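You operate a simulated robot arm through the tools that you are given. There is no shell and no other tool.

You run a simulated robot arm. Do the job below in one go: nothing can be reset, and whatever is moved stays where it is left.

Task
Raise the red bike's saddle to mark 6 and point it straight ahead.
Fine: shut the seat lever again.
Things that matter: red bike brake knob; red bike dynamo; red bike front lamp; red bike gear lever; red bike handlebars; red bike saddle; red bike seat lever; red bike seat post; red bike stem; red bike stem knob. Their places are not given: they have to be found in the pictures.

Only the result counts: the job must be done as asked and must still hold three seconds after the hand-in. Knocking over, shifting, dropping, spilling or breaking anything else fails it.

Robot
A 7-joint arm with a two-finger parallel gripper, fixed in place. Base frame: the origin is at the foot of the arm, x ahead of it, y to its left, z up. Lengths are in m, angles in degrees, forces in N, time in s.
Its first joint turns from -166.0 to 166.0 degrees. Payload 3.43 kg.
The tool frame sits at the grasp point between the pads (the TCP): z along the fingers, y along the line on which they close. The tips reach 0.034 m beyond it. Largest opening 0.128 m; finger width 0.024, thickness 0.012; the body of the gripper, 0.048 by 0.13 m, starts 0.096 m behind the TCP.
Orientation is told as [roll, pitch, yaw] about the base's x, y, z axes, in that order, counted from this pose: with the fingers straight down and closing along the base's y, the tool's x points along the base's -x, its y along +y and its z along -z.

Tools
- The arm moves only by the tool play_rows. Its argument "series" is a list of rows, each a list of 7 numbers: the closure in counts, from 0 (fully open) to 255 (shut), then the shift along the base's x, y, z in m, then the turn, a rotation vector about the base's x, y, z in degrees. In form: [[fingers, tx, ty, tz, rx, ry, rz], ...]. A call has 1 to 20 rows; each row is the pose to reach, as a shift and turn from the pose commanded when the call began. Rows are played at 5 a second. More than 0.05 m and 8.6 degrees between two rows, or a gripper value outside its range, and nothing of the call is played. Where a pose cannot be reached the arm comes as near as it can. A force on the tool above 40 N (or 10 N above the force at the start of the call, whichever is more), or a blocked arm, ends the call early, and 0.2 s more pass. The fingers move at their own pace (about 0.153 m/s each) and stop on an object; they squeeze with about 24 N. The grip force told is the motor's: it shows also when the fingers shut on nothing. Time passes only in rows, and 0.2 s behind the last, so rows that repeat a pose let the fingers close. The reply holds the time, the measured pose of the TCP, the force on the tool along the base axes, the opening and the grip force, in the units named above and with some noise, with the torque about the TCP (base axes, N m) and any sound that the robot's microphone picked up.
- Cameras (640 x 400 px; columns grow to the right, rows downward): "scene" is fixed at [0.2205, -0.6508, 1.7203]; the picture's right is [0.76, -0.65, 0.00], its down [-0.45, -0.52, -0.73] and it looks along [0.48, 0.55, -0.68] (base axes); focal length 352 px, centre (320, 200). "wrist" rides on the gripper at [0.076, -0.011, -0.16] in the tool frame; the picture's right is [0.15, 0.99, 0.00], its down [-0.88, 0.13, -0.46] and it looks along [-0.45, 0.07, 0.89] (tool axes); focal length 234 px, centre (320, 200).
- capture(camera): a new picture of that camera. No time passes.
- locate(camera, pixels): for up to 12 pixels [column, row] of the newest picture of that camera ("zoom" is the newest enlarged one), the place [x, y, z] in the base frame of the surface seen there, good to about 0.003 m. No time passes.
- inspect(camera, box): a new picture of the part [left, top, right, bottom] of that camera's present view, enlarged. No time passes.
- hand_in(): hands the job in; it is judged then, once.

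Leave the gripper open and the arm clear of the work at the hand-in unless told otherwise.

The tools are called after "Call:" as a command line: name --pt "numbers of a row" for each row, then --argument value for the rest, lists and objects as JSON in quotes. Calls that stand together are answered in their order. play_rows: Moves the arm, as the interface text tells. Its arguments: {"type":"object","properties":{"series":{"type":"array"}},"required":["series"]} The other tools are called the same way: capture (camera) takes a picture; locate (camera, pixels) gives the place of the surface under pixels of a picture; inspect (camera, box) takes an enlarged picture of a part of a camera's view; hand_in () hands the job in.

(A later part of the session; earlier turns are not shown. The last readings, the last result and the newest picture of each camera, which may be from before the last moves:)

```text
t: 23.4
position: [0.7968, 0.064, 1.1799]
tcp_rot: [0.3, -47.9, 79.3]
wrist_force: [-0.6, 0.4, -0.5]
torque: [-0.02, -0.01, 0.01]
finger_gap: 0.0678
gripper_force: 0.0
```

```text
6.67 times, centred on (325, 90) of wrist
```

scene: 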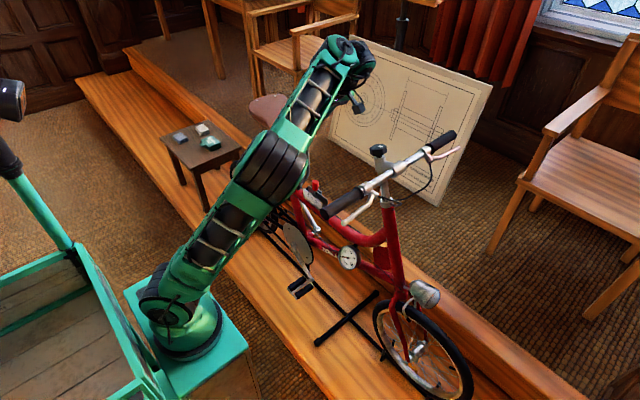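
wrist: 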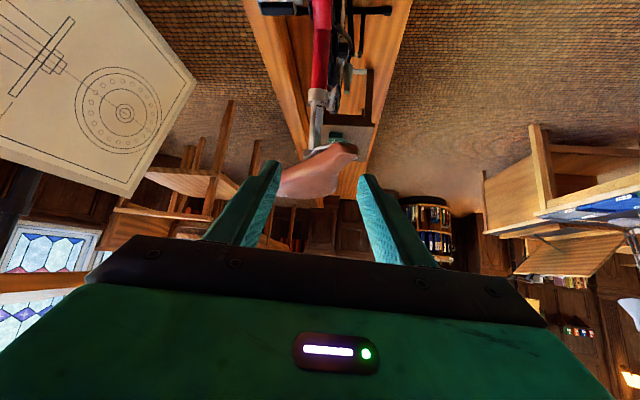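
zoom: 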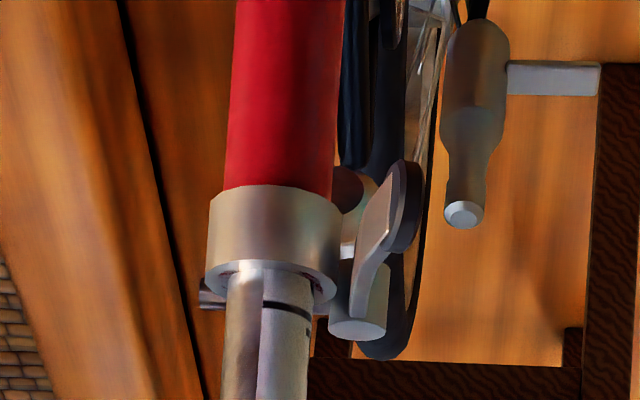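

Now I see the lever clearly: collar at (275,240), tip pad at (408,200), pivot cylinder at (358,310). I'll get places from this zoom.

Call:
locate --camera "zoom" --pixels '[[408, 185], [412, 205], [405, 230], [385, 200], [380, 230], [365, 265], [355, 300], [360, 325], [400, 175], [275, 240], [330, 225], [270, 305]]'

```text
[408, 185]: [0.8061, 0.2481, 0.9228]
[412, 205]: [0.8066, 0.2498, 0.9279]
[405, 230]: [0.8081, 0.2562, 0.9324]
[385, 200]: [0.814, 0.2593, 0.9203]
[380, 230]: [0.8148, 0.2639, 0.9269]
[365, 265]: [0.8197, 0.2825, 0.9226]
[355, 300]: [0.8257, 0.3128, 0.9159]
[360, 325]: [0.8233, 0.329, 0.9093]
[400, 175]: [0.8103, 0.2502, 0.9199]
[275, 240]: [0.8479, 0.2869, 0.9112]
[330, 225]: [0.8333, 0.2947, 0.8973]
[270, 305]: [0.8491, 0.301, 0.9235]
```

The lever tip centre is about (0.807,0.252,0.924) and roughly 12 mm thick. I'll narrow the fingers into a fork with a 35 mm gap and move to a point 0.10 m short of the lever along the tool direction.

Call:
play_rows --pt "185 -0.001 0.021 -0.036 0 0 0" --pt "185 -0.002 0.042 -0.071 0 0 0" --pt "185 -0.003 0.063 -0.107 0 0 0" --pt "185 -0.005 0.085 -0.142 0 0 0" --pt "185 -0.006 0.106 -0.178 0 0 0" --pt "185 -0.006 0.106 -0.178 0 0 0"

Call:
capture --camera "wrist"

Call:
capture --camera "scene"

```text
t: 24.8
position: [0.7901, 0.1712, 1.0007]
tcp_rot: [0.5, -48.0, 79.4]
wrist_force: [0.2, 0.4, 0.6]
torque: [-0.03, -0.01, 0.0]
finger_gap: 0.0352
gripper_force: 0.0
```

```text
taken
```

wrist: 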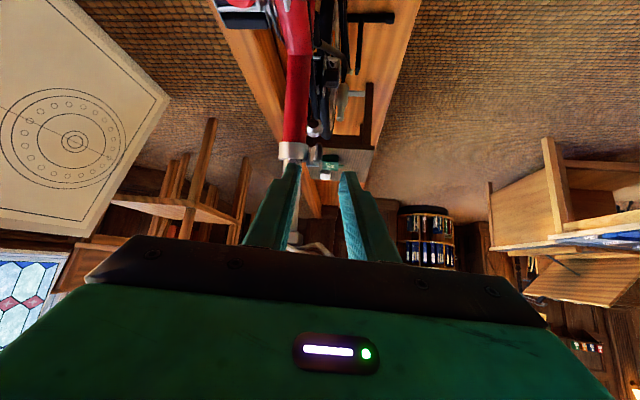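

```text
taken
```

scene: 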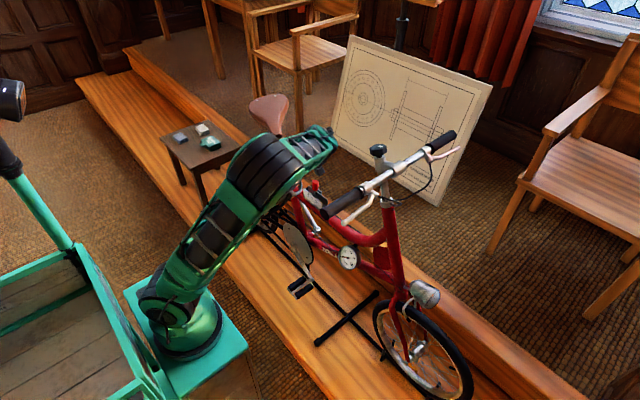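

The pose is exact and force-free. I'll zoom on the gap between the fingers and the lever.

Call:
inspect --camera "wrist" --box '[260, 120, 380, 220]'

```text
4.00 times, centred on (320, 170) of wrist
```

zoom: 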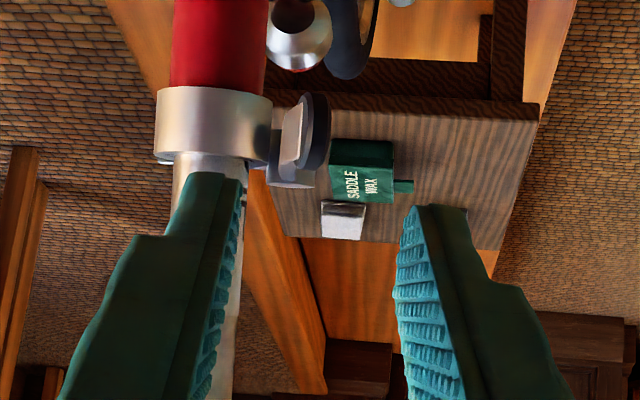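

The lever pad at (312,135) lies between the two fingers. I'll advance along the tool direction in small rows so the fork straddles the lever tip.

Call:
play_rows --pt "185 0.003 0.018 -0.017 0 0 0" --pt "185 0.0065 0.036 -0.034 0 0 0" --pt "185 0.0095 0.054 -0.05 0 0 0" --pt "185 0.0125 0.072 -0.067 0 0 0"

Call:
inspect --camera "wrist" --box '[260, 120, 380, 220]'

Call:
inspect --camera "scene" --box '[230, 90, 330, 180]'

```text
t: 25.8
position: [0.8022, 0.2423, 0.9337]
tcp_rot: [0.5, -47.9, 79.4]
wrist_force: [0.2, -0.4, 0.6]
torque: [0.04, -0.02, 0.02]
finger_gap: 0.0353
gripper_force: 0.1
```

```text
4.00 times, centred on (320, 170) of wrist
```

zoom: 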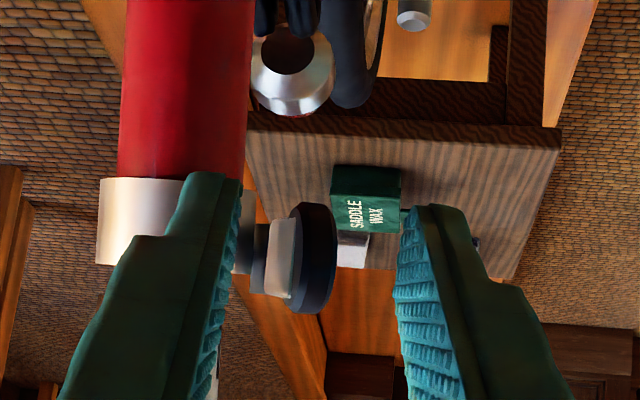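

```text
4.44 times, centred on (280, 135) of scene
```

zoom: 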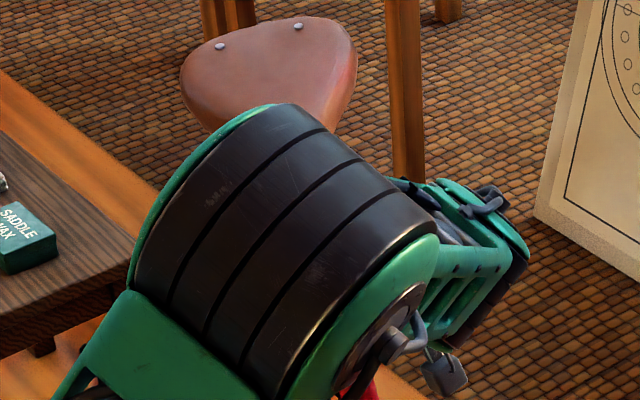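

The fork straddles the lever pad (310,255) with no contact force. Now I'll swing the tip outward around its pivot near (0.825,0.325), turning the tool with it, for the first 24°.

Call:
play_rows --pt "185 -0.0059 0.0018 -0.0006 0 -1.24 -3.8" --pt "185 -0.0118 0.0038 -0.0013 0 -2.49 -7.6" --pt "185 -0.0175 0.0064 -0.0021 0 -3.73 -11.4" --pt "185 -0.023 0.0092 -0.003 0 -4.98 -15.2" --pt "185 -0.0282 0.0125 -0.0041 0 -6.22 -19.0" --pt "185 -0.0332 0.0159 -0.0052 0 -7.46 -22.8"

Call:
inspect --camera "wrist" --box '[240, 100, 400, 220]'

```text
t: 27.2
position: [0.7693, 0.2591, 0.9296]
tcp_rot: [-10.4, -50.2, 64.9]
wrist_force: [0.3, -1.1, 0.3]
torque: [-0.02, -0.06, 0.02]
finger_gap: 0.0359
gripper_force: 0.9
```

```text
3.33 times, centred on (320, 160) of wrist
```

zoom: 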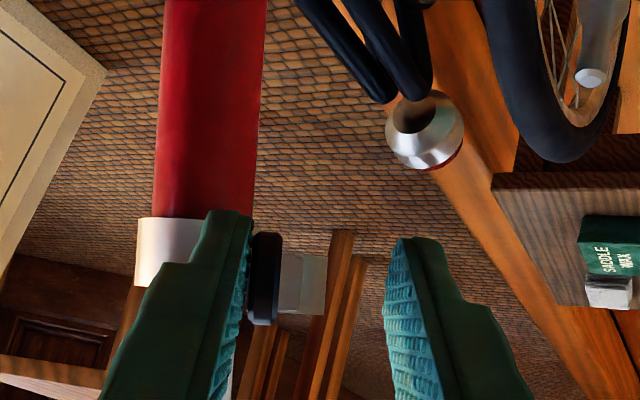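

The lever is following the inner finger with little force. Continuing the swing to about 56°.

Call:
play_rows --pt "185 -0.0047 0.0039 -0.0013 0 -1.24 -3.8" --pt "185 -0.0092 0.0081 -0.0026 0 -2.49 -7.6" --pt "185 -0.0133 0.0125 -0.0041 0 -3.73 -11.4" --pt "185 -0.0171 0.0173 -0.0057 0 -4.98 -15.2" --pt "185 -0.0205 0.0222 -0.0073 0 -6.22 -19.0" --pt "185 -0.0235 0.0274 -0.009 0 -7.46 -22.8" --pt "185 -0.0262 0.0328 -0.0107 0 -8.7 -26.6" --pt "185 -0.0285 0.0383 -0.0125 0 -9.95 -30.4"

Call:
inspect --camera "wrist" --box '[240, 100, 400, 220]'

Call:
capture --camera "scene"

```text
t: 29.0
position: [0.7413, 0.2959, 0.917]
tcp_rot: [-23.9, -55.9, 45.1]
wrist_force: [-0.2, -0.7, 0.1]
torque: [0.01, 0.04, 0.01]
finger_gap: 0.0353
gripper_force: 0.0
```

```text
3.33 times, centred on (320, 160) of wrist
```

zoom: 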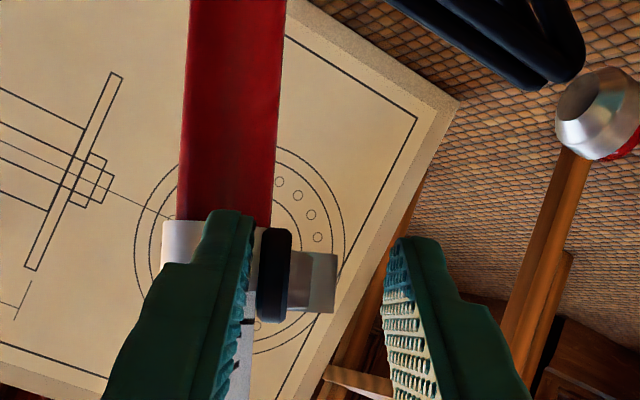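

```text
taken
```

scene: 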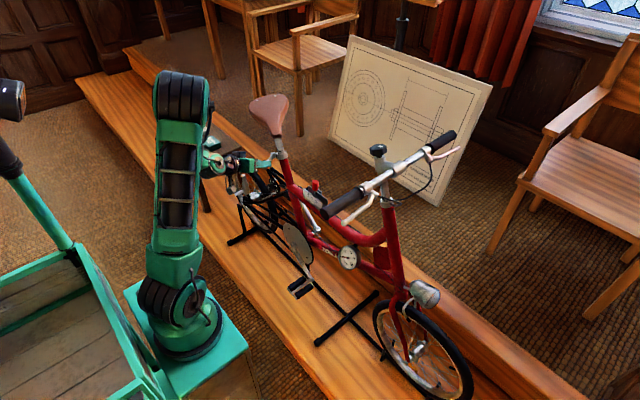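

The lever has swung about 56°, and the arm's posture is good, elbow high. I'll zoom on the scene view to see the lever.

Call:
inspect --camera "scene" --box '[230, 125, 310, 185]'

```text
6.67 times, centred on (270, 155) of scene
```

zoom: 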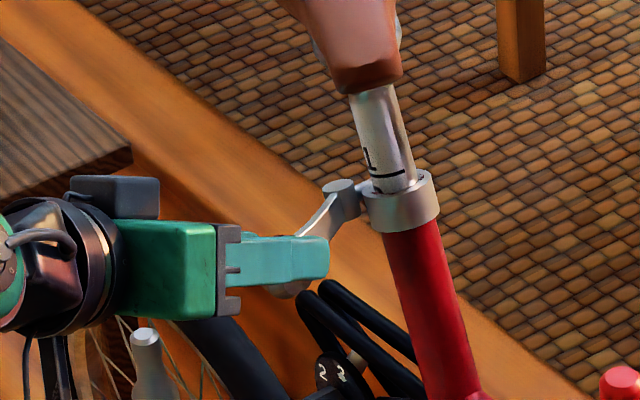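

The lever now sticks out toward the robot. I'll keep swinging while turning the tool only half as much, and watch for the lever's end stop.

Call:
play_rows --pt "185 -0.0018 0.0057 -0.0019 0 -0.62 -1.9" --pt "185 -0.0033 0.0115 -0.0038 0 -1.24 -3.8" --pt "185 -0.0043 0.0173 -0.0057 0 -1.87 -5.7" --pt "185 -0.0048 0.0232 -0.0076 0 -2.49 -7.6" --pt "185 -0.005 0.0292 -0.0095 0 -3.11 -9.5" --pt "185 -0.0046 0.0351 -0.0114 0 -3.73 -11.4"

Call:
inspect --camera "scene" --box '[230, 125, 310, 185]'

Call:
inspect --camera "wrist" --box '[240, 100, 400, 220]'

```text
t: 30.4
position: [0.7358, 0.332, 0.9064]
tcp_rot: [-28.4, -58.9, 37.6]
wrist_force: [-0.3, -0.7, -0.2]
torque: [-0.03, -0.01, -0.02]
finger_gap: 0.0351
gripper_force: 0.1
```

```text
6.67 times, centred on (270, 155) of scene
```

zoom: 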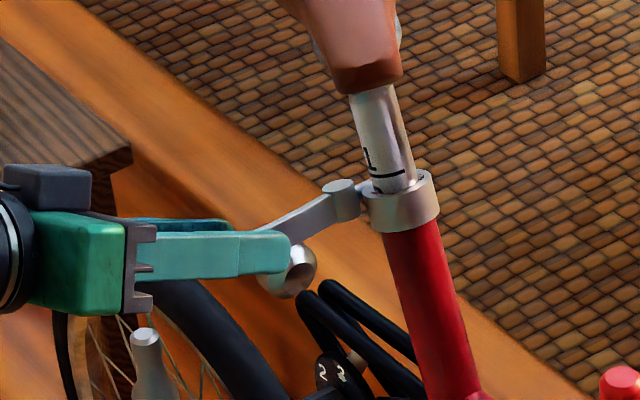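

```text
3.33 times, centred on (320, 160) of wrist
```

zoom: 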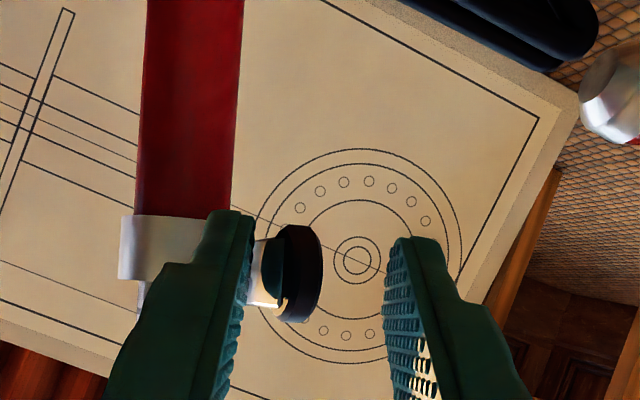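

The lever is about 80° open and still moves freely. I'll swing it a bit more to look for the end stop.

Call:
play_rows --pt "185 0.0008 0.0058 -0.0019 0 -0.62 -1.9" --pt "185 0.0019 0.0117 -0.0039 0 -1.24 -3.8" --pt "185 0.0036 0.0175 -0.0057 0 -1.87 -5.7" --pt "185 0.0055 0.0231 -0.0076 0 -2.49 -7.6" --pt "185 0.0081 0.0287 -0.0094 0 -3.11 -9.5" --pt "185 0.0107 0.0339 -0.0111 0 -3.73 -11.4"

Call:
inspect --camera "scene" --box '[230, 125, 310, 185]'

Call:
inspect --camera "wrist" --box '[240, 100, 400, 220]'

```text
t: 31.7
position: [0.7334, 0.351, 0.9091]
tcp_rot: [-33.6, -61.9, 32.2]
wrist_force: [-7.5, -16.9, 7.5]
torque: [-0.2, -0.06, -0.91]
finger_gap: 0.0457
gripper_force: 9.5
stopped in row 6: the force on the tool passed its limit at 42 N (the readings are from after the stop); the commanded pose is now the measured one
```

```text
6.67 times, centred on (270, 155) of scene
```

zoom: 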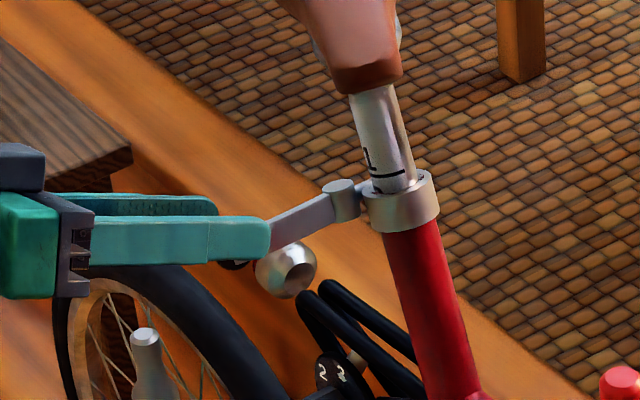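

```text
3.33 times, centred on (320, 160) of wrist
```

zoom: 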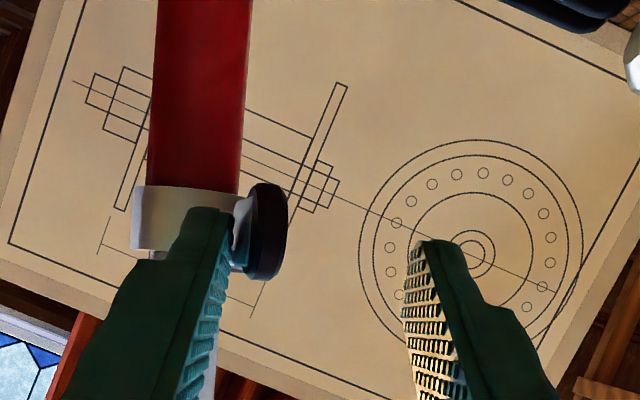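

The lever reached its end stop, fully open and pointing to the robot. I'll unload the finger by moving slightly to -y, then back out along the tool axis.

Call:
play_rows --pt "185 0.0 -0.006 0.001 0 0 0" --pt "185 0.0 -0.012 0.002 0 0 0" --pt "175 -0.025 -0.01 0.012 0 0 0" --pt "175 -0.05 -0.008 0.023 0 0 0" --pt "175 -0.075 -0.006 0.034 0 0 0"

Call:
capture --camera "wrist"

Call:
inspect --camera "scene" --box '[230, 85, 310, 185]'

```text
t: 32.9
position: [0.6602, 0.3494, 0.9429]
tcp_rot: [-33.2, -61.8, 32.0]
wrist_force: [0.0, -0.1, 0.1]
torque: [0.02, 0.02, -0.02]
finger_gap: 0.0404
gripper_force: 0.1
```

```text
taken
```

wrist: 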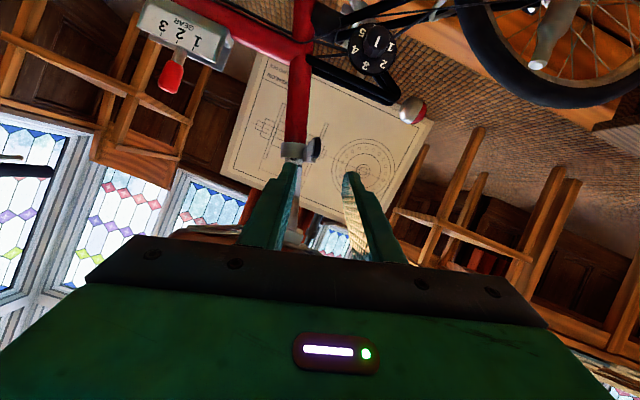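

```text
4.00 times, centred on (270, 135) of scene
```

zoom: 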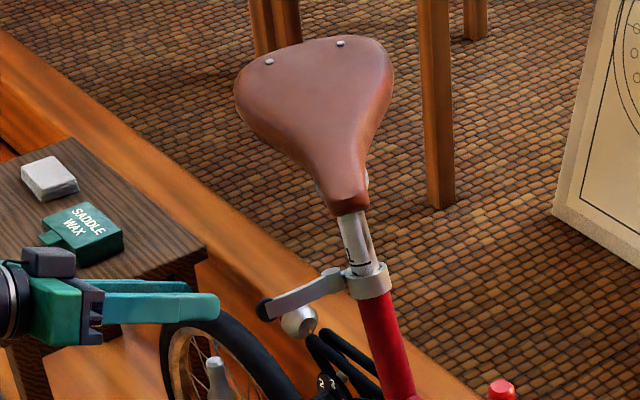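

The lever stands open at (295,295) in the zoom and the saddle has not moved. Next I'll grip the post under the saddle: level the tool a bit, open the fingers to 90 mm, and move to 0.12 m short of the post, above the lever and under the saddle.

Call:
play_rows --pt "120 0.0 -0.005 0.02 0.2 -3.8 1.2" --pt "76 0.02 -0.01 0.035 0.4 -7.6 2.5" --pt "76 0.045 -0.017 0.045 0.65 -11.4 3.7" --pt "76 0.0743 -0.024 0.0496 0.65 -11.4 3.7" --pt "76 0.0743 -0.024 0.0496 0.65 -11.4 3.7"

Call:
capture --camera "wrist"

Call:
inspect --camera "scene" --box '[200, 85, 320, 185]'

```text
t: 34.1
position: [0.7335, 0.3247, 0.9903]
tcp_rot: [-51.1, -70.9, 52.2]
wrist_force: [0.3, 0.0, 0.4]
torque: [0.01, -0.02, 0.01]
finger_gap: 0.09
gripper_force: 0.1
```

```text
taken
```

wrist: 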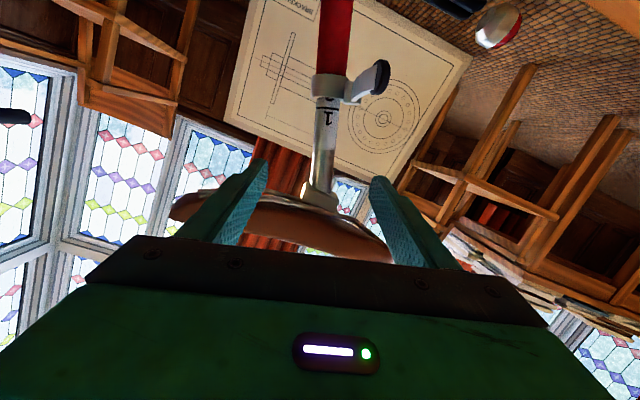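

```text
4.00 times, centred on (260, 135) of scene
```

zoom: 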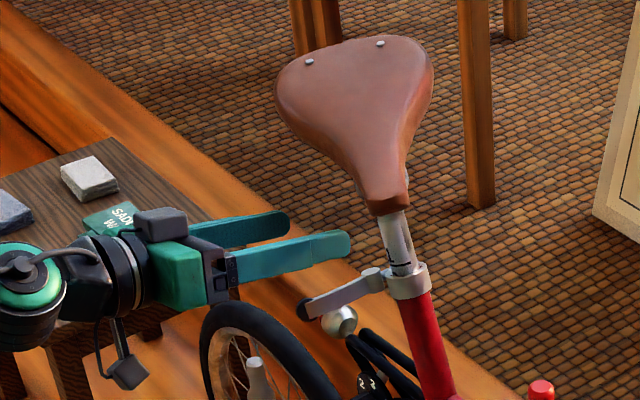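

The post is centred between the fingers at (325,150) in the wrist view. I'll zoom in to locate the post axis, the marks and the saddle clamp.

Call:
inspect --camera "wrist" --box '[270, 60, 400, 220]'

Call:
locate --camera "wrist" --pixels '[[326, 105], [325, 118], [323, 135], [321, 155], [319, 175], [318, 190], [316, 200], [380, 75], [360, 85], [330, 85], [315, 150], [333, 150]]'

```text
2.50 times, centred on (335, 140) of wrist
```

zoom: 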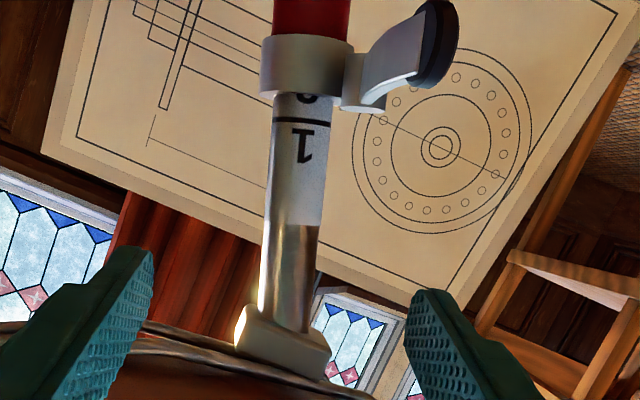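

```text
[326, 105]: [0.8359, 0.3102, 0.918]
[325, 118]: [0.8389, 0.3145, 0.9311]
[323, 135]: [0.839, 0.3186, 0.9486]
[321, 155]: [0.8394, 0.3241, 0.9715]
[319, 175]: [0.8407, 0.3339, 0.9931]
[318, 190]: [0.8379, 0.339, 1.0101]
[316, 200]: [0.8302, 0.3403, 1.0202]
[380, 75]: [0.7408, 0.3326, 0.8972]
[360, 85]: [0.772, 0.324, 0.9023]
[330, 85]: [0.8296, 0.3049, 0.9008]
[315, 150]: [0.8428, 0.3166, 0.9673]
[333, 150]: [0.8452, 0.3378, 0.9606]
```

The post axis runs through about (0.8525,0.324,0.970), and line "1" sits roughly 11 mm above the collar. I'll advance the open fingers around the post.

Call:
play_rows --pt "76 0.03 0 -0.006 0 0 0" --pt "76 0.06 0 -0.012 0 0 0" --pt "76 0.09 -0.0003 -0.018 0 0 0" --pt "76 0.119 -0.0005 -0.022 0 0 0" --pt "76 0.119 -0.0005 -0.022 0 0 0"

Call:
capture --camera "wrist"

Call:
inspect --camera "scene" --box '[220, 85, 320, 185]'

```text
t: 35.3
position: [0.8518, 0.3241, 0.9684]
tcp_rot: [-51.1, -70.8, 52.1]
wrist_force: [1.0, 0.2, 0.4]
torque: [-0.01, 0.0, -0.03]
finger_gap: 0.0897
gripper_force: 0.0
```

```text
taken
```

wrist: 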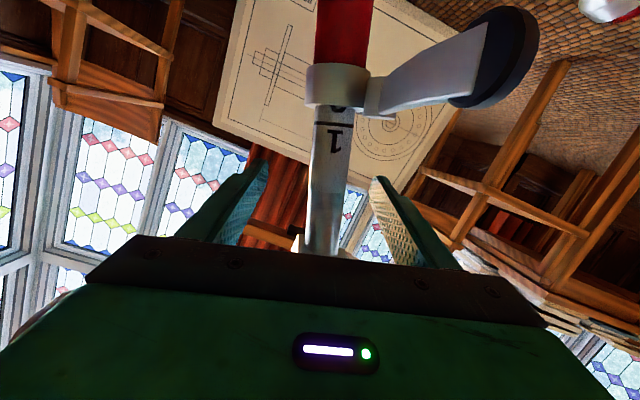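

```text
4.00 times, centred on (270, 135) of scene
```

zoom: 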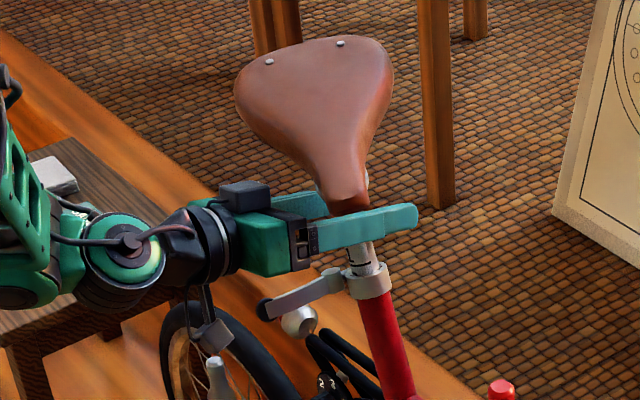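

The fingers surround the post. I'll close them on it.

Call:
play_rows --pt "150 0 0 0 0 0 0" --pt "200 0 0 0 0 0 0" --pt "255 0 0 0 0 0 0" --pt "255 0 0 0 0 0 0"

Call:
capture --camera "wrist"

```text
t: 36.3
position: [0.8522, 0.3284, 0.9669]
tcp_rot: [-50.7, -70.8, 52.2]
wrist_force: [7.8, 35.4, -11.2]
torque: [-1.0, -0.63, 0.23]
finger_gap: 0.0279
gripper_force: 45.3
```

```text
taken
```

wrist: 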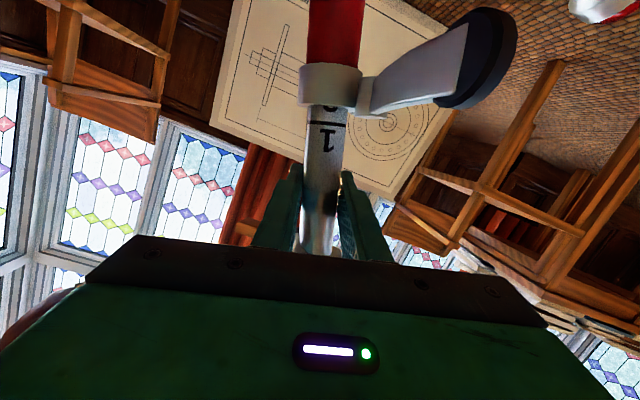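

The fingers hold the post with a 27.9 mm gap, but there is a 35 N side force because the post is about 5 mm further to +y. I'll shift the command to relieve it.

Call:
play_rows --pt "255 0 0.0025 -0.0008 0 0 0" --pt "255 0 0.005 -0.0016 0 0 0" --pt "255 0 0.005 -0.0016 0 0 0"

```text
t: 37.1
position: [0.851, 0.3281, 0.9666]
tcp_rot: [-51.2, -70.6, 52.2]
wrist_force: [-27.2, 3.6, -9.1]
torque: [-1.38, -0.43, 0.11]
finger_gap: 0.0276
gripper_force: 44.5
```

Now there is about -27 N along x, so I'll ease back 2 mm in x.

Call:
play_rows --pt "255 -0.0015 0 0.0005 0 0 0" --pt "255 -0.003 0 0.001 0 0 0" --pt "255 -0.003 0 0.001 0 0 0"

```text
t: 37.9
position: [0.8519, 0.3271, 0.9674]
tcp_rot: [-51.0, -70.7, 52.0]
wrist_force: [23.9, 5.9, -20.7]
torque: [-1.4, 0.31, -0.19]
finger_gap: 0.0278
gripper_force: 44.9
```

Call:
play_rows --pt "255 0.0014 -0.0004 -0.0008 0 0 0" --pt "255 0.0014 -0.0004 -0.0008 0 0 0"

```text
t: 38.5
position: [0.8519, 0.3295, 0.9665]
tcp_rot: [-51.0, -70.7, 52.0]
wrist_force: [11.2, -0.8, -14.2]
torque: [-1.21, 0.61, -0.41]
finger_gap: 0.0278
gripper_force: 44.8
```

The forces are modest now. I'll test lifting by 10 mm along the post axis.

Call:
play_rows --pt "255 0 0.0008 0.0024 0 0 0" --pt "255 0 0.0016 0.0048 0 0 0" --pt "255 0 0.0024 0.0072 0 0 0" --pt "255 0 0.0031 0.0095 0 0 0" --pt "255 0 0.0031 0.0095 0 0 0"

Call:
inspect --camera "wrist" --box '[270, 60, 400, 220]'

```text
t: 39.7
position: [0.851, 0.331, 0.9763]
tcp_rot: [-51.0, -70.7, 51.9]
wrist_force: [14.8, -1.7, -16.0]
torque: [-1.32, 0.34, -0.21]
finger_gap: 0.028
gripper_force: 44.8
```

```text
2.50 times, centred on (335, 140) of wrist
```

zoom: 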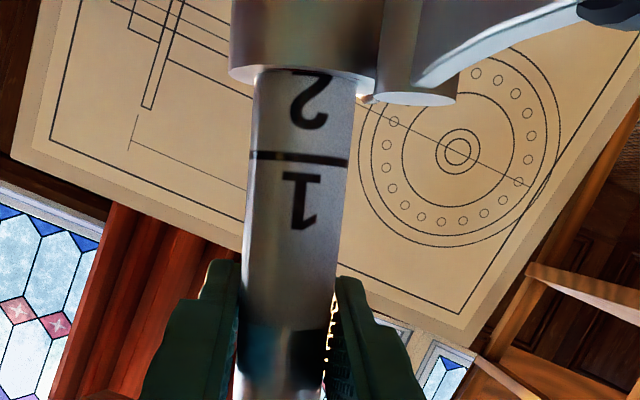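

The post came up with the grip: label "2" is emerging, and line "1" is now at zoom row 158. I'll locate the line and the collar rim to get the mark spacing.

Call:
locate --camera "zoom" --pixels '[[300, 158], [300, 175], [300, 228], [305, 130], [305, 78], [305, 72], [300, 60], [320, 40], [300, 260]]'

Call:
inspect --camera "scene" --box '[256, 115, 306, 155]'

```text
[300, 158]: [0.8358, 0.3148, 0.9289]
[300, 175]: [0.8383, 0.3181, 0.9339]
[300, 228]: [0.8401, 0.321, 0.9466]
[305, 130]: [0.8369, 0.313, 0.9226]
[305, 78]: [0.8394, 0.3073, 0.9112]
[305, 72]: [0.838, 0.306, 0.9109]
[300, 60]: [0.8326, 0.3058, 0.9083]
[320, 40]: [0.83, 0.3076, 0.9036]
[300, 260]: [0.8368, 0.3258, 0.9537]
```

```text
10.00 times, centred on (281, 135) of scene
```

zoom: 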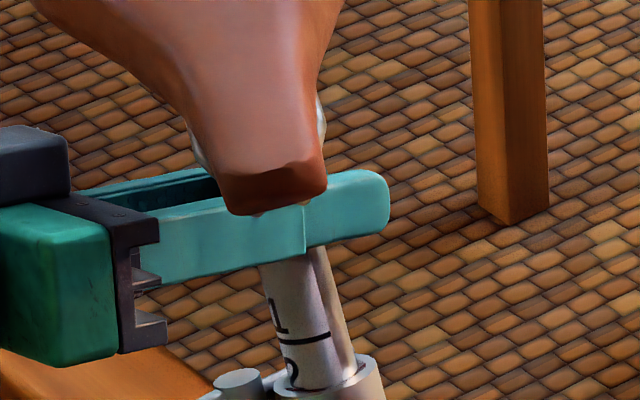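

The mark spacing comes out near 25 mm, and line "1" is about 19 mm above the collar. Roughly 105 mm more lift is needed. I'll lift 80 mm along the axis and re-read the marks.

Call:
play_rows --pt "255 0 0.0025 0.0076 0 0 0" --pt "255 0 0.0049 0.0152 0 0 0" --pt "255 0 0.0074 0.0228 0 0 0" --pt "255 0 0.0099 0.0304 0 0 0" --pt "255 0 0.0124 0.038 0 0 0" --pt "255 0 0.0148 0.0456 0 0 0" --pt "255 0 0.0173 0.0533 0 0 0" --pt "255 0 0.0198 0.0609 0 0 0" --pt "255 0 0.0222 0.0685 0 0 0" --pt "255 0 0.0247 0.0761 0 0 0" --pt "255 0 0.0247 0.0761 0 0 0"

Call:
capture --camera "wrist"

Call:
inspect --camera "scene" --box '[240, 85, 310, 165]'

```text
t: 42.1
position: [0.8521, 0.3569, 1.053]
tcp_rot: [-50.9, -70.7, 52.1]
wrist_force: [6.1, 0.6, -17.4]
torque: [-1.2, 0.27, -0.18]
finger_gap: 0.0279
gripper_force: 45.0
```

```text
taken
```

wrist: 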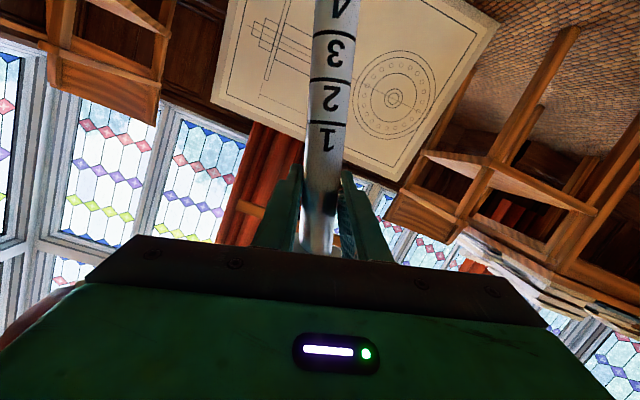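

```text
5.00 times, centred on (275, 125) of scene
```

zoom: 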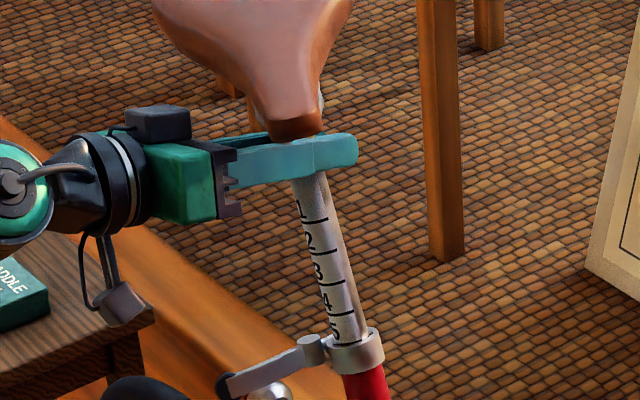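

I can now read 1–5 with their lines, and "5" is just reaching the collar. I'll zoom close on the scale near the collar.

Call:
inspect --camera "scene" --box '[275, 120, 307, 162]'

```text
9.52 times, centred on (291, 141) of scene
```

zoom: 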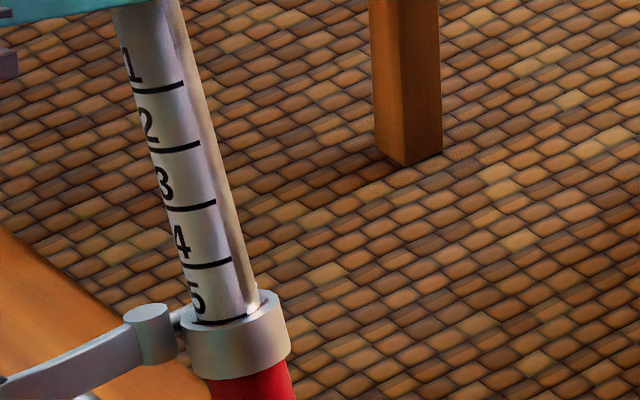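

The lines are evenly spaced at about 25 mm, and line 5 is at the collar's top edge. I'll zoom in further on the rim.

Call:
inspect --camera "scene" --box '[286, 143, 308, 163]'

Call:
inspect --camera "wrist" --box '[290, 0, 380, 60]'

```text
16.00 times, centred on (297, 153) of scene
```

zoom: 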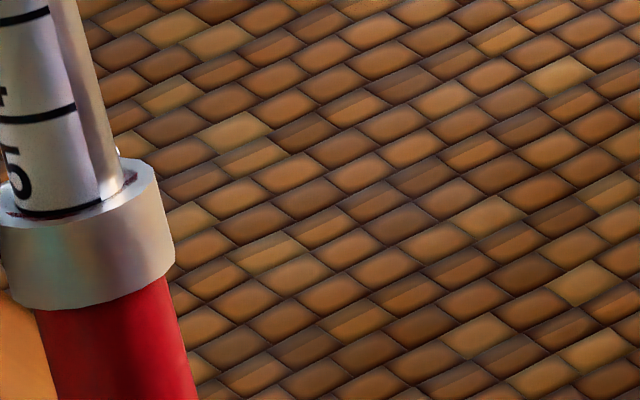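

```text
6.67 times, centred on (335, 30) of wrist
```

zoom: 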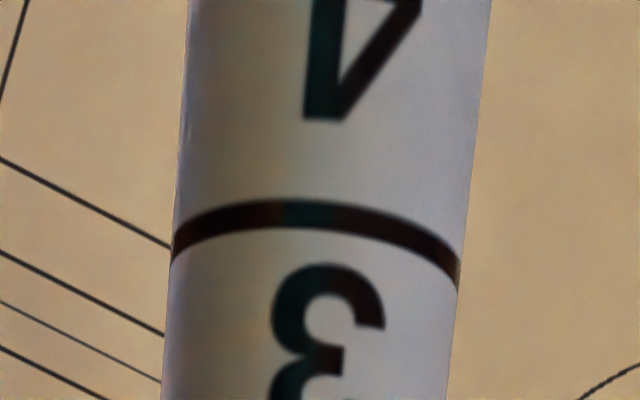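

Call:
inspect --camera "scene" --box '[280, 143, 302, 158]'

```text
16.00 times, centred on (291, 150) of scene
```

zoom: 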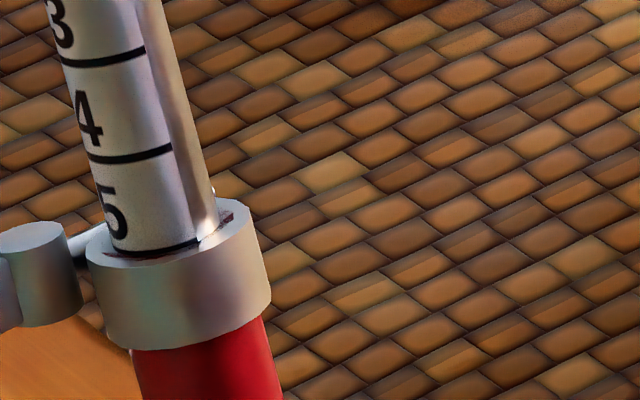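

Line 5 is flush with the collar rim to within 1–2 mm. One spacing more, about 24.5 mm, brings line 6 to the rim.

Call:
play_rows --pt "255 0 0.0019 0.0058 0 0 0" --pt "255 0 0.0038 0.0116 0 0 0" --pt "255 0 0.0057 0.0175 0 0 0" --pt "255 0 0.0076 0.0233 0 0 0" --pt "255 0 0.0076 0.0233 0 0 0"

Call:
inspect --camera "scene" --box '[280, 143, 302, 158]'

Call:
inspect --camera "scene" --box '[240, 75, 310, 165]'

```text
t: 43.3
position: [0.8525, 0.3645, 1.077]
tcp_rot: [-51.0, -70.7, 52.0]
wrist_force: [2.5, -0.9, -17.1]
torque: [-1.24, 0.71, -0.34]
finger_gap: 0.028
gripper_force: 45.3
```

```text
16.00 times, centred on (291, 150) of scene
```

zoom: 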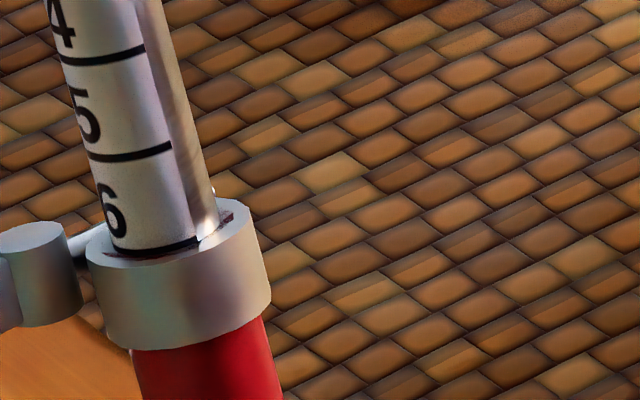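

```text
4.44 times, centred on (275, 120) of scene
```

zoom: 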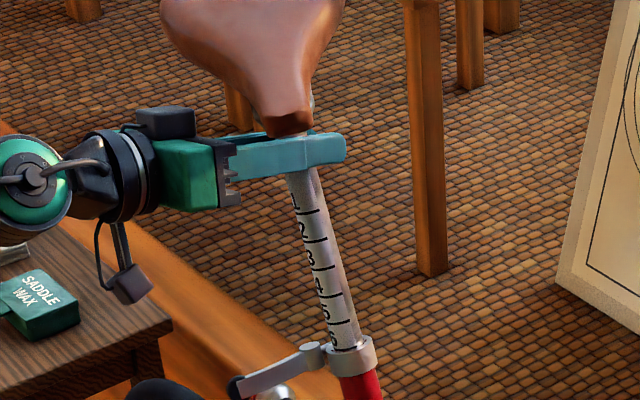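

Mark 6's line now sits at the rim. Next the saddle's direction: I'll zoom on it and locate rivets and nose to measure its present yaw.

Call:
inspect --camera "scene" --box '[235, 60, 315, 110]'

```text
8.00 times, centred on (275, 85) of scene
```

zoom: 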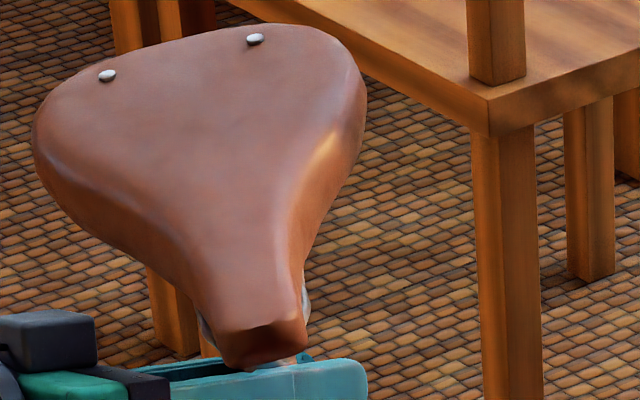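

Call:
locate --camera "zoom" --pixels '[[107, 76], [255, 39], [225, 345], [303, 322], [262, 325], [240, 310], [290, 300], [185, 57], [35, 145], [362, 110], [200, 240], [280, 230]]'

```text
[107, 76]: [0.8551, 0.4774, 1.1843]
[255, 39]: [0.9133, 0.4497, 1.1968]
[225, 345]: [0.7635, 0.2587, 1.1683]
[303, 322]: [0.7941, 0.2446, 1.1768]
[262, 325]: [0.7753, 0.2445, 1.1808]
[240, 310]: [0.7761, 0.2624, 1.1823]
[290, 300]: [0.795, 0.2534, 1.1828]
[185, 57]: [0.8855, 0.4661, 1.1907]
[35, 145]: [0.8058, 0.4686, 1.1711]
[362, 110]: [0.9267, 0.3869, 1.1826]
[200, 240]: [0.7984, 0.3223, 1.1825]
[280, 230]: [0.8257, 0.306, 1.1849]
```

The saddle is still yawed about 26° toward the robot, which is about 27° around the post axis. I'll rotate the grip about the post axis by +12° first and check.

Call:
play_rows --pt "255 0 0 0 0 0.93 2.85" --pt "255 0 0 0 0 1.85 5.7" --pt "255 0 0 0 0 2.78 8.56" --pt "255 0 0 0 0 3.71 11.4" --pt "255 0 0 0 0 3.71 11.4"

Call:
capture --camera "scene"

Call:
inspect --camera "scene" --box '[235, 60, 315, 110]'

```text
t: 44.5
position: [0.8516, 0.3643, 1.0777]
tcp_rot: [-42.5, -68.5, 55.7]
wrist_force: [2.4, 7.9, -0.6]
torque: [-0.91, -0.43, 0.19]
finger_gap: 0.028
gripper_force: 44.8
```

```text
taken
```

scene: 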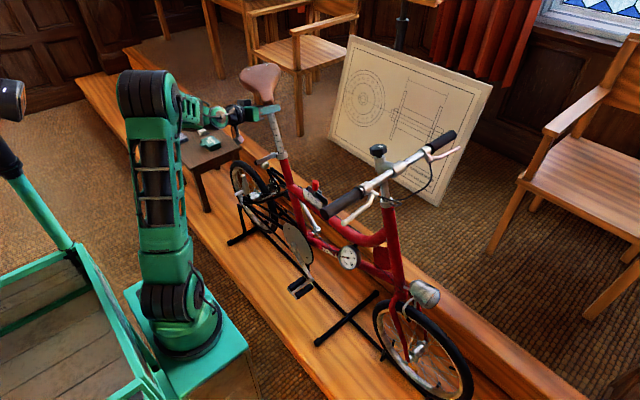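

```text
8.00 times, centred on (275, 85) of scene
```

zoom: 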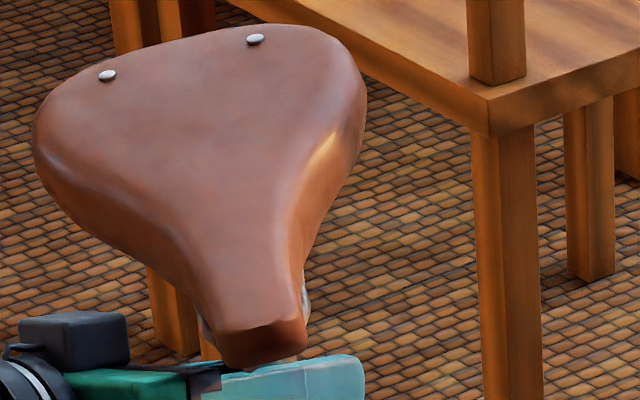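

The saddle did not turn, since the grip slipped around the post. The vertical load on the tool vanished too, so I'll check whether the height still holds at mark 6.

Call:
inspect --camera "scene" --box '[280, 143, 302, 158]'

Call:
inspect --camera "wrist" --box '[240, 60, 400, 260]'

```text
16.00 times, centred on (291, 150) of scene
```

zoom: 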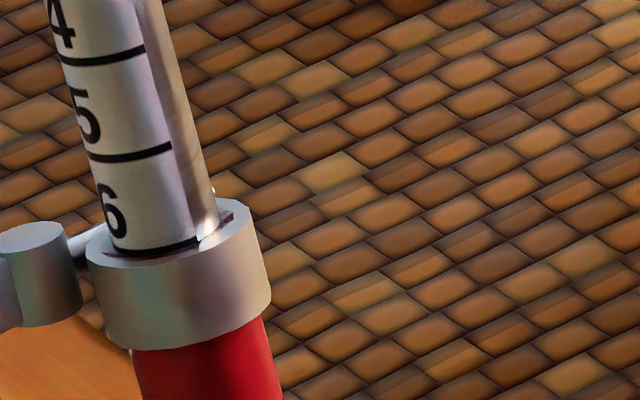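

```text
2.00 times, centred on (320, 160) of wrist
```

zoom: 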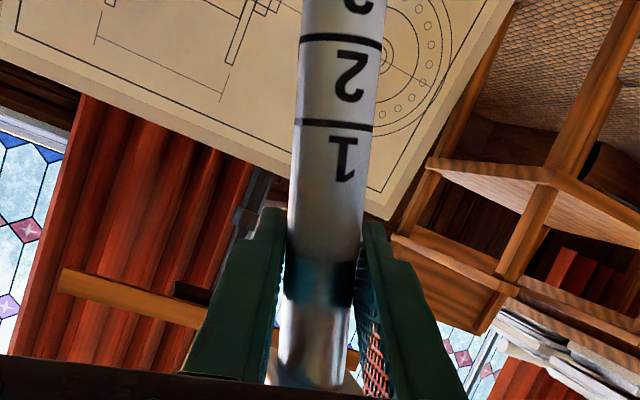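

Line 6 is still at the rim and the post seems to hold by its own friction. I'll open the fingers slightly first, to see whether the saddle stays up.

Call:
play_rows --pt "180 0 0 0 0 0 0" --pt "165 0 0 0 0 0 0" --pt "165 0 0 0 0 0 0" --pt "165 0 0 0 0 0 0"

Call:
inspect --camera "scene" --box '[280, 143, 302, 158]'

```text
t: 45.5
position: [0.8522, 0.3637, 1.076]
tcp_rot: [-42.3, -68.6, 55.5]
wrist_force: [0.8, -0.4, -0.4]
torque: [-0.03, 0.01, 0.01]
finger_gap: 0.0451
gripper_force: 0.0
```

```text
16.00 times, centred on (291, 150) of scene
```

zoom: 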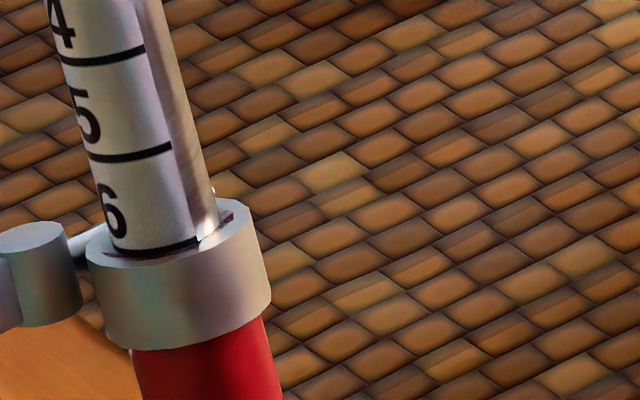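

The post holds by itself with free fingers. I'll open wider, back out along the tool axis, and then close the fingers to use them as a pusher for the nose.

Call:
play_rows --pt "100 0 0 0 0 0 0" --pt "100 -0.026 -0.005 0.0076 0 0 0" --pt "100 -0.053 -0.0104 0.0151 0 0 0" --pt "100 -0.079 -0.0156 0.0227 0 0 0" --pt "100 -0.106 -0.021 0.03 0 0 0" --pt "100 -0.132 -0.026 0.038 0 0 0" --pt "180 -0.165 -0.035 0.045 0 0 0" --pt "255 -0.17 -0.06 0.06 0 0 0" --pt "255 -0.165 -0.09 0.085 0 0 0" --pt "255 -0.155 -0.115 0.101 0 0 0" --pt "255 -0.155 -0.115 0.101 0 0 0"

Call:
capture --camera "scene"

Call:
capture --camera "wrist"

```text
t: 47.9
position: [0.6966, 0.2484, 1.1776]
tcp_rot: [-42.3, -68.6, 55.4]
wrist_force: [-0.3, -0.5, 0.6]
torque: [0.02, -0.01, 0.02]
finger_gap: 0.0
gripper_force: 24.0
```

```text
taken
```

scene: 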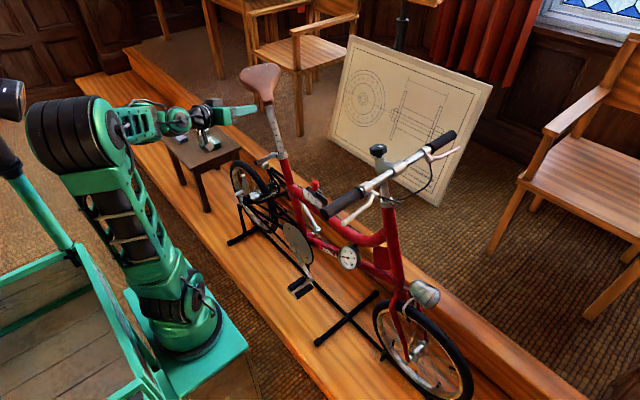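

```text
taken
```

wrist: 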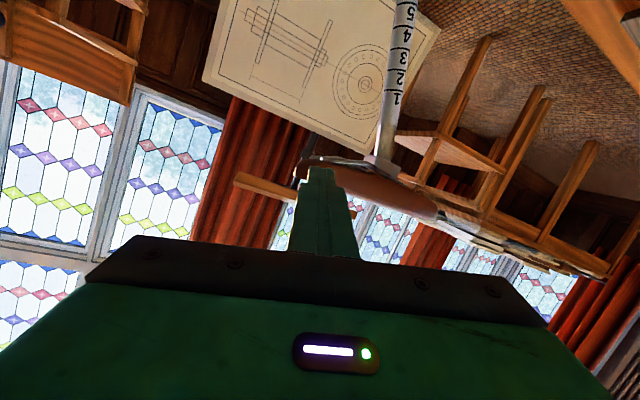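

The closed fingertips are lined up with the nose's robot side. I'll zoom to check vertical alignment.

Call:
inspect --camera "wrist" --box '[270, 130, 450, 230]'

Call:
inspect --camera "scene" --box '[210, 55, 310, 125]'

```text
3.56 times, centred on (360, 180) of wrist
```

zoom: 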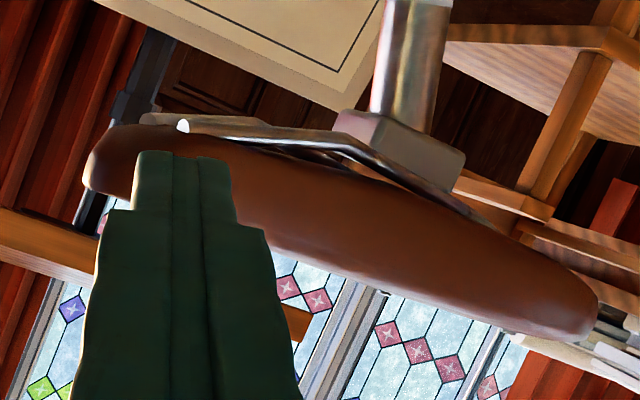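

```text
5.71 times, centred on (260, 90) of scene
```

zoom: 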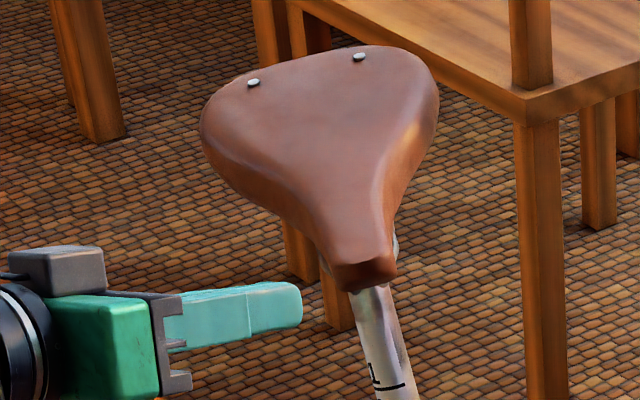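

Call:
inspect --camera "wrist" --box '[270, 130, 450, 230]'

Call:
locate --camera "zoom" --pixels '[[115, 135], [115, 150], [110, 170], [95, 190], [120, 200], [250, 170], [260, 220], [320, 175], [320, 240], [165, 120], [155, 165], [215, 175]]'

```text
3.56 times, centred on (360, 180) of wrist
```

zoom: 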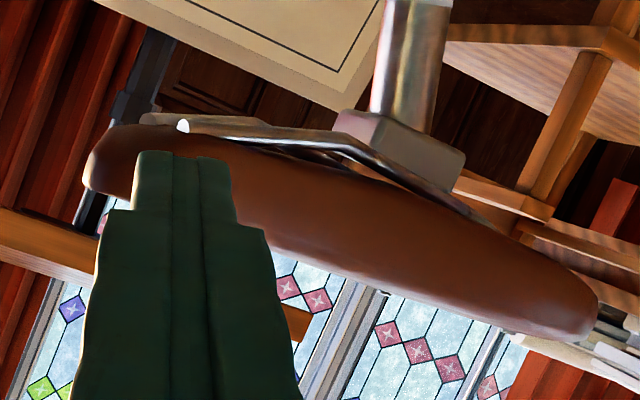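

```text
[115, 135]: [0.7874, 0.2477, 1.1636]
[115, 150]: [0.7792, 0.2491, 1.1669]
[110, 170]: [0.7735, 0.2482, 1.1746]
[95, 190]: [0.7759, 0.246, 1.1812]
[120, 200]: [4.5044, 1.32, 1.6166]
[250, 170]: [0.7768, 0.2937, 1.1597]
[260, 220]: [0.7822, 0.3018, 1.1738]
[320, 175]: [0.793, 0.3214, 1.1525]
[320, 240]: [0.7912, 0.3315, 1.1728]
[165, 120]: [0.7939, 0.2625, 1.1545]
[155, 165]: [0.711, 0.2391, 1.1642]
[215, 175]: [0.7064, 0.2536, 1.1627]
```

The nose side spans z≈1.162–1.182, and the fingertips are at z≈1.168, y≈0.255. I'll rise 4 mm and push along +x in small rows, stopping short of straight to measure.

Call:
play_rows --pt "255 0.01 0.003 0.004 0 0 0" --pt "255 0.022 0.003 0.004 0 0 0" --pt "255 0.034 0.003 0.004 0 0 0" --pt "255 0.042 0.003 0.004 0 0 0" --pt "255 0.05 0.003 0.004 0 0 0" --pt "255 0.058 0.003 0.004 0 0 0" --pt "255 0.066 0.003 0.004 0 0 0"

Call:
inspect --camera "scene" --box '[210, 55, 310, 125]'

Call:
inspect --camera "scene" --box '[280, 143, 302, 158]'

```text
t: 49.5
position: [0.761, 0.2519, 1.1813]
tcp_rot: [-42.3, -68.5, 55.4]
wrist_force: [-1.4, -0.1, 0.5]
torque: [-0.01, 0.01, 0.01]
finger_gap: 0.0001
gripper_force: 24.0
```

```text
5.71 times, centred on (260, 90) of scene
```

zoom: 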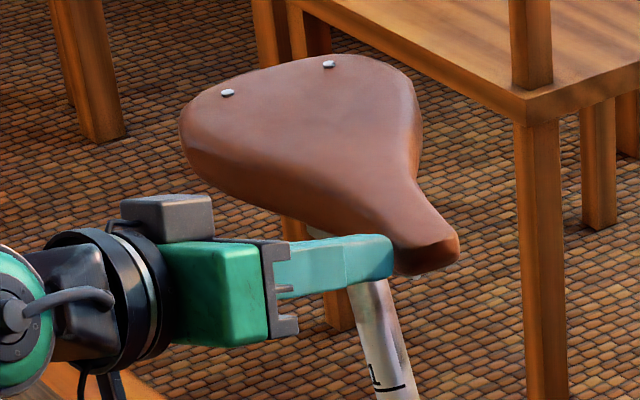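

```text
16.00 times, centred on (291, 150) of scene
```

zoom: 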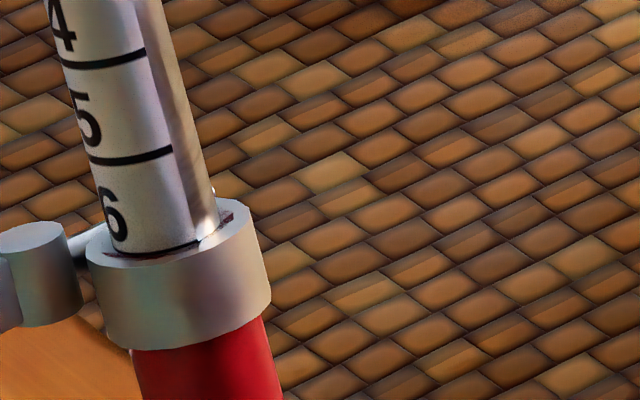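

The saddle has turned well. The scale moved down by about 1 mm, so I'll watch for creep. I'll measure the yaw now.

Call:
inspect --camera "scene" --box '[235, 55, 315, 110]'

```text
7.27 times, centred on (275, 82) of scene
```

zoom: 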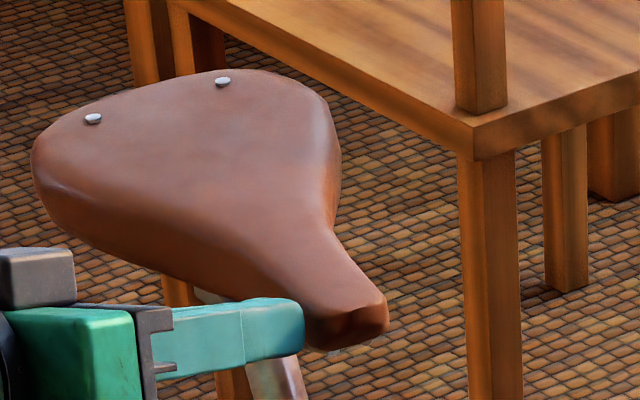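

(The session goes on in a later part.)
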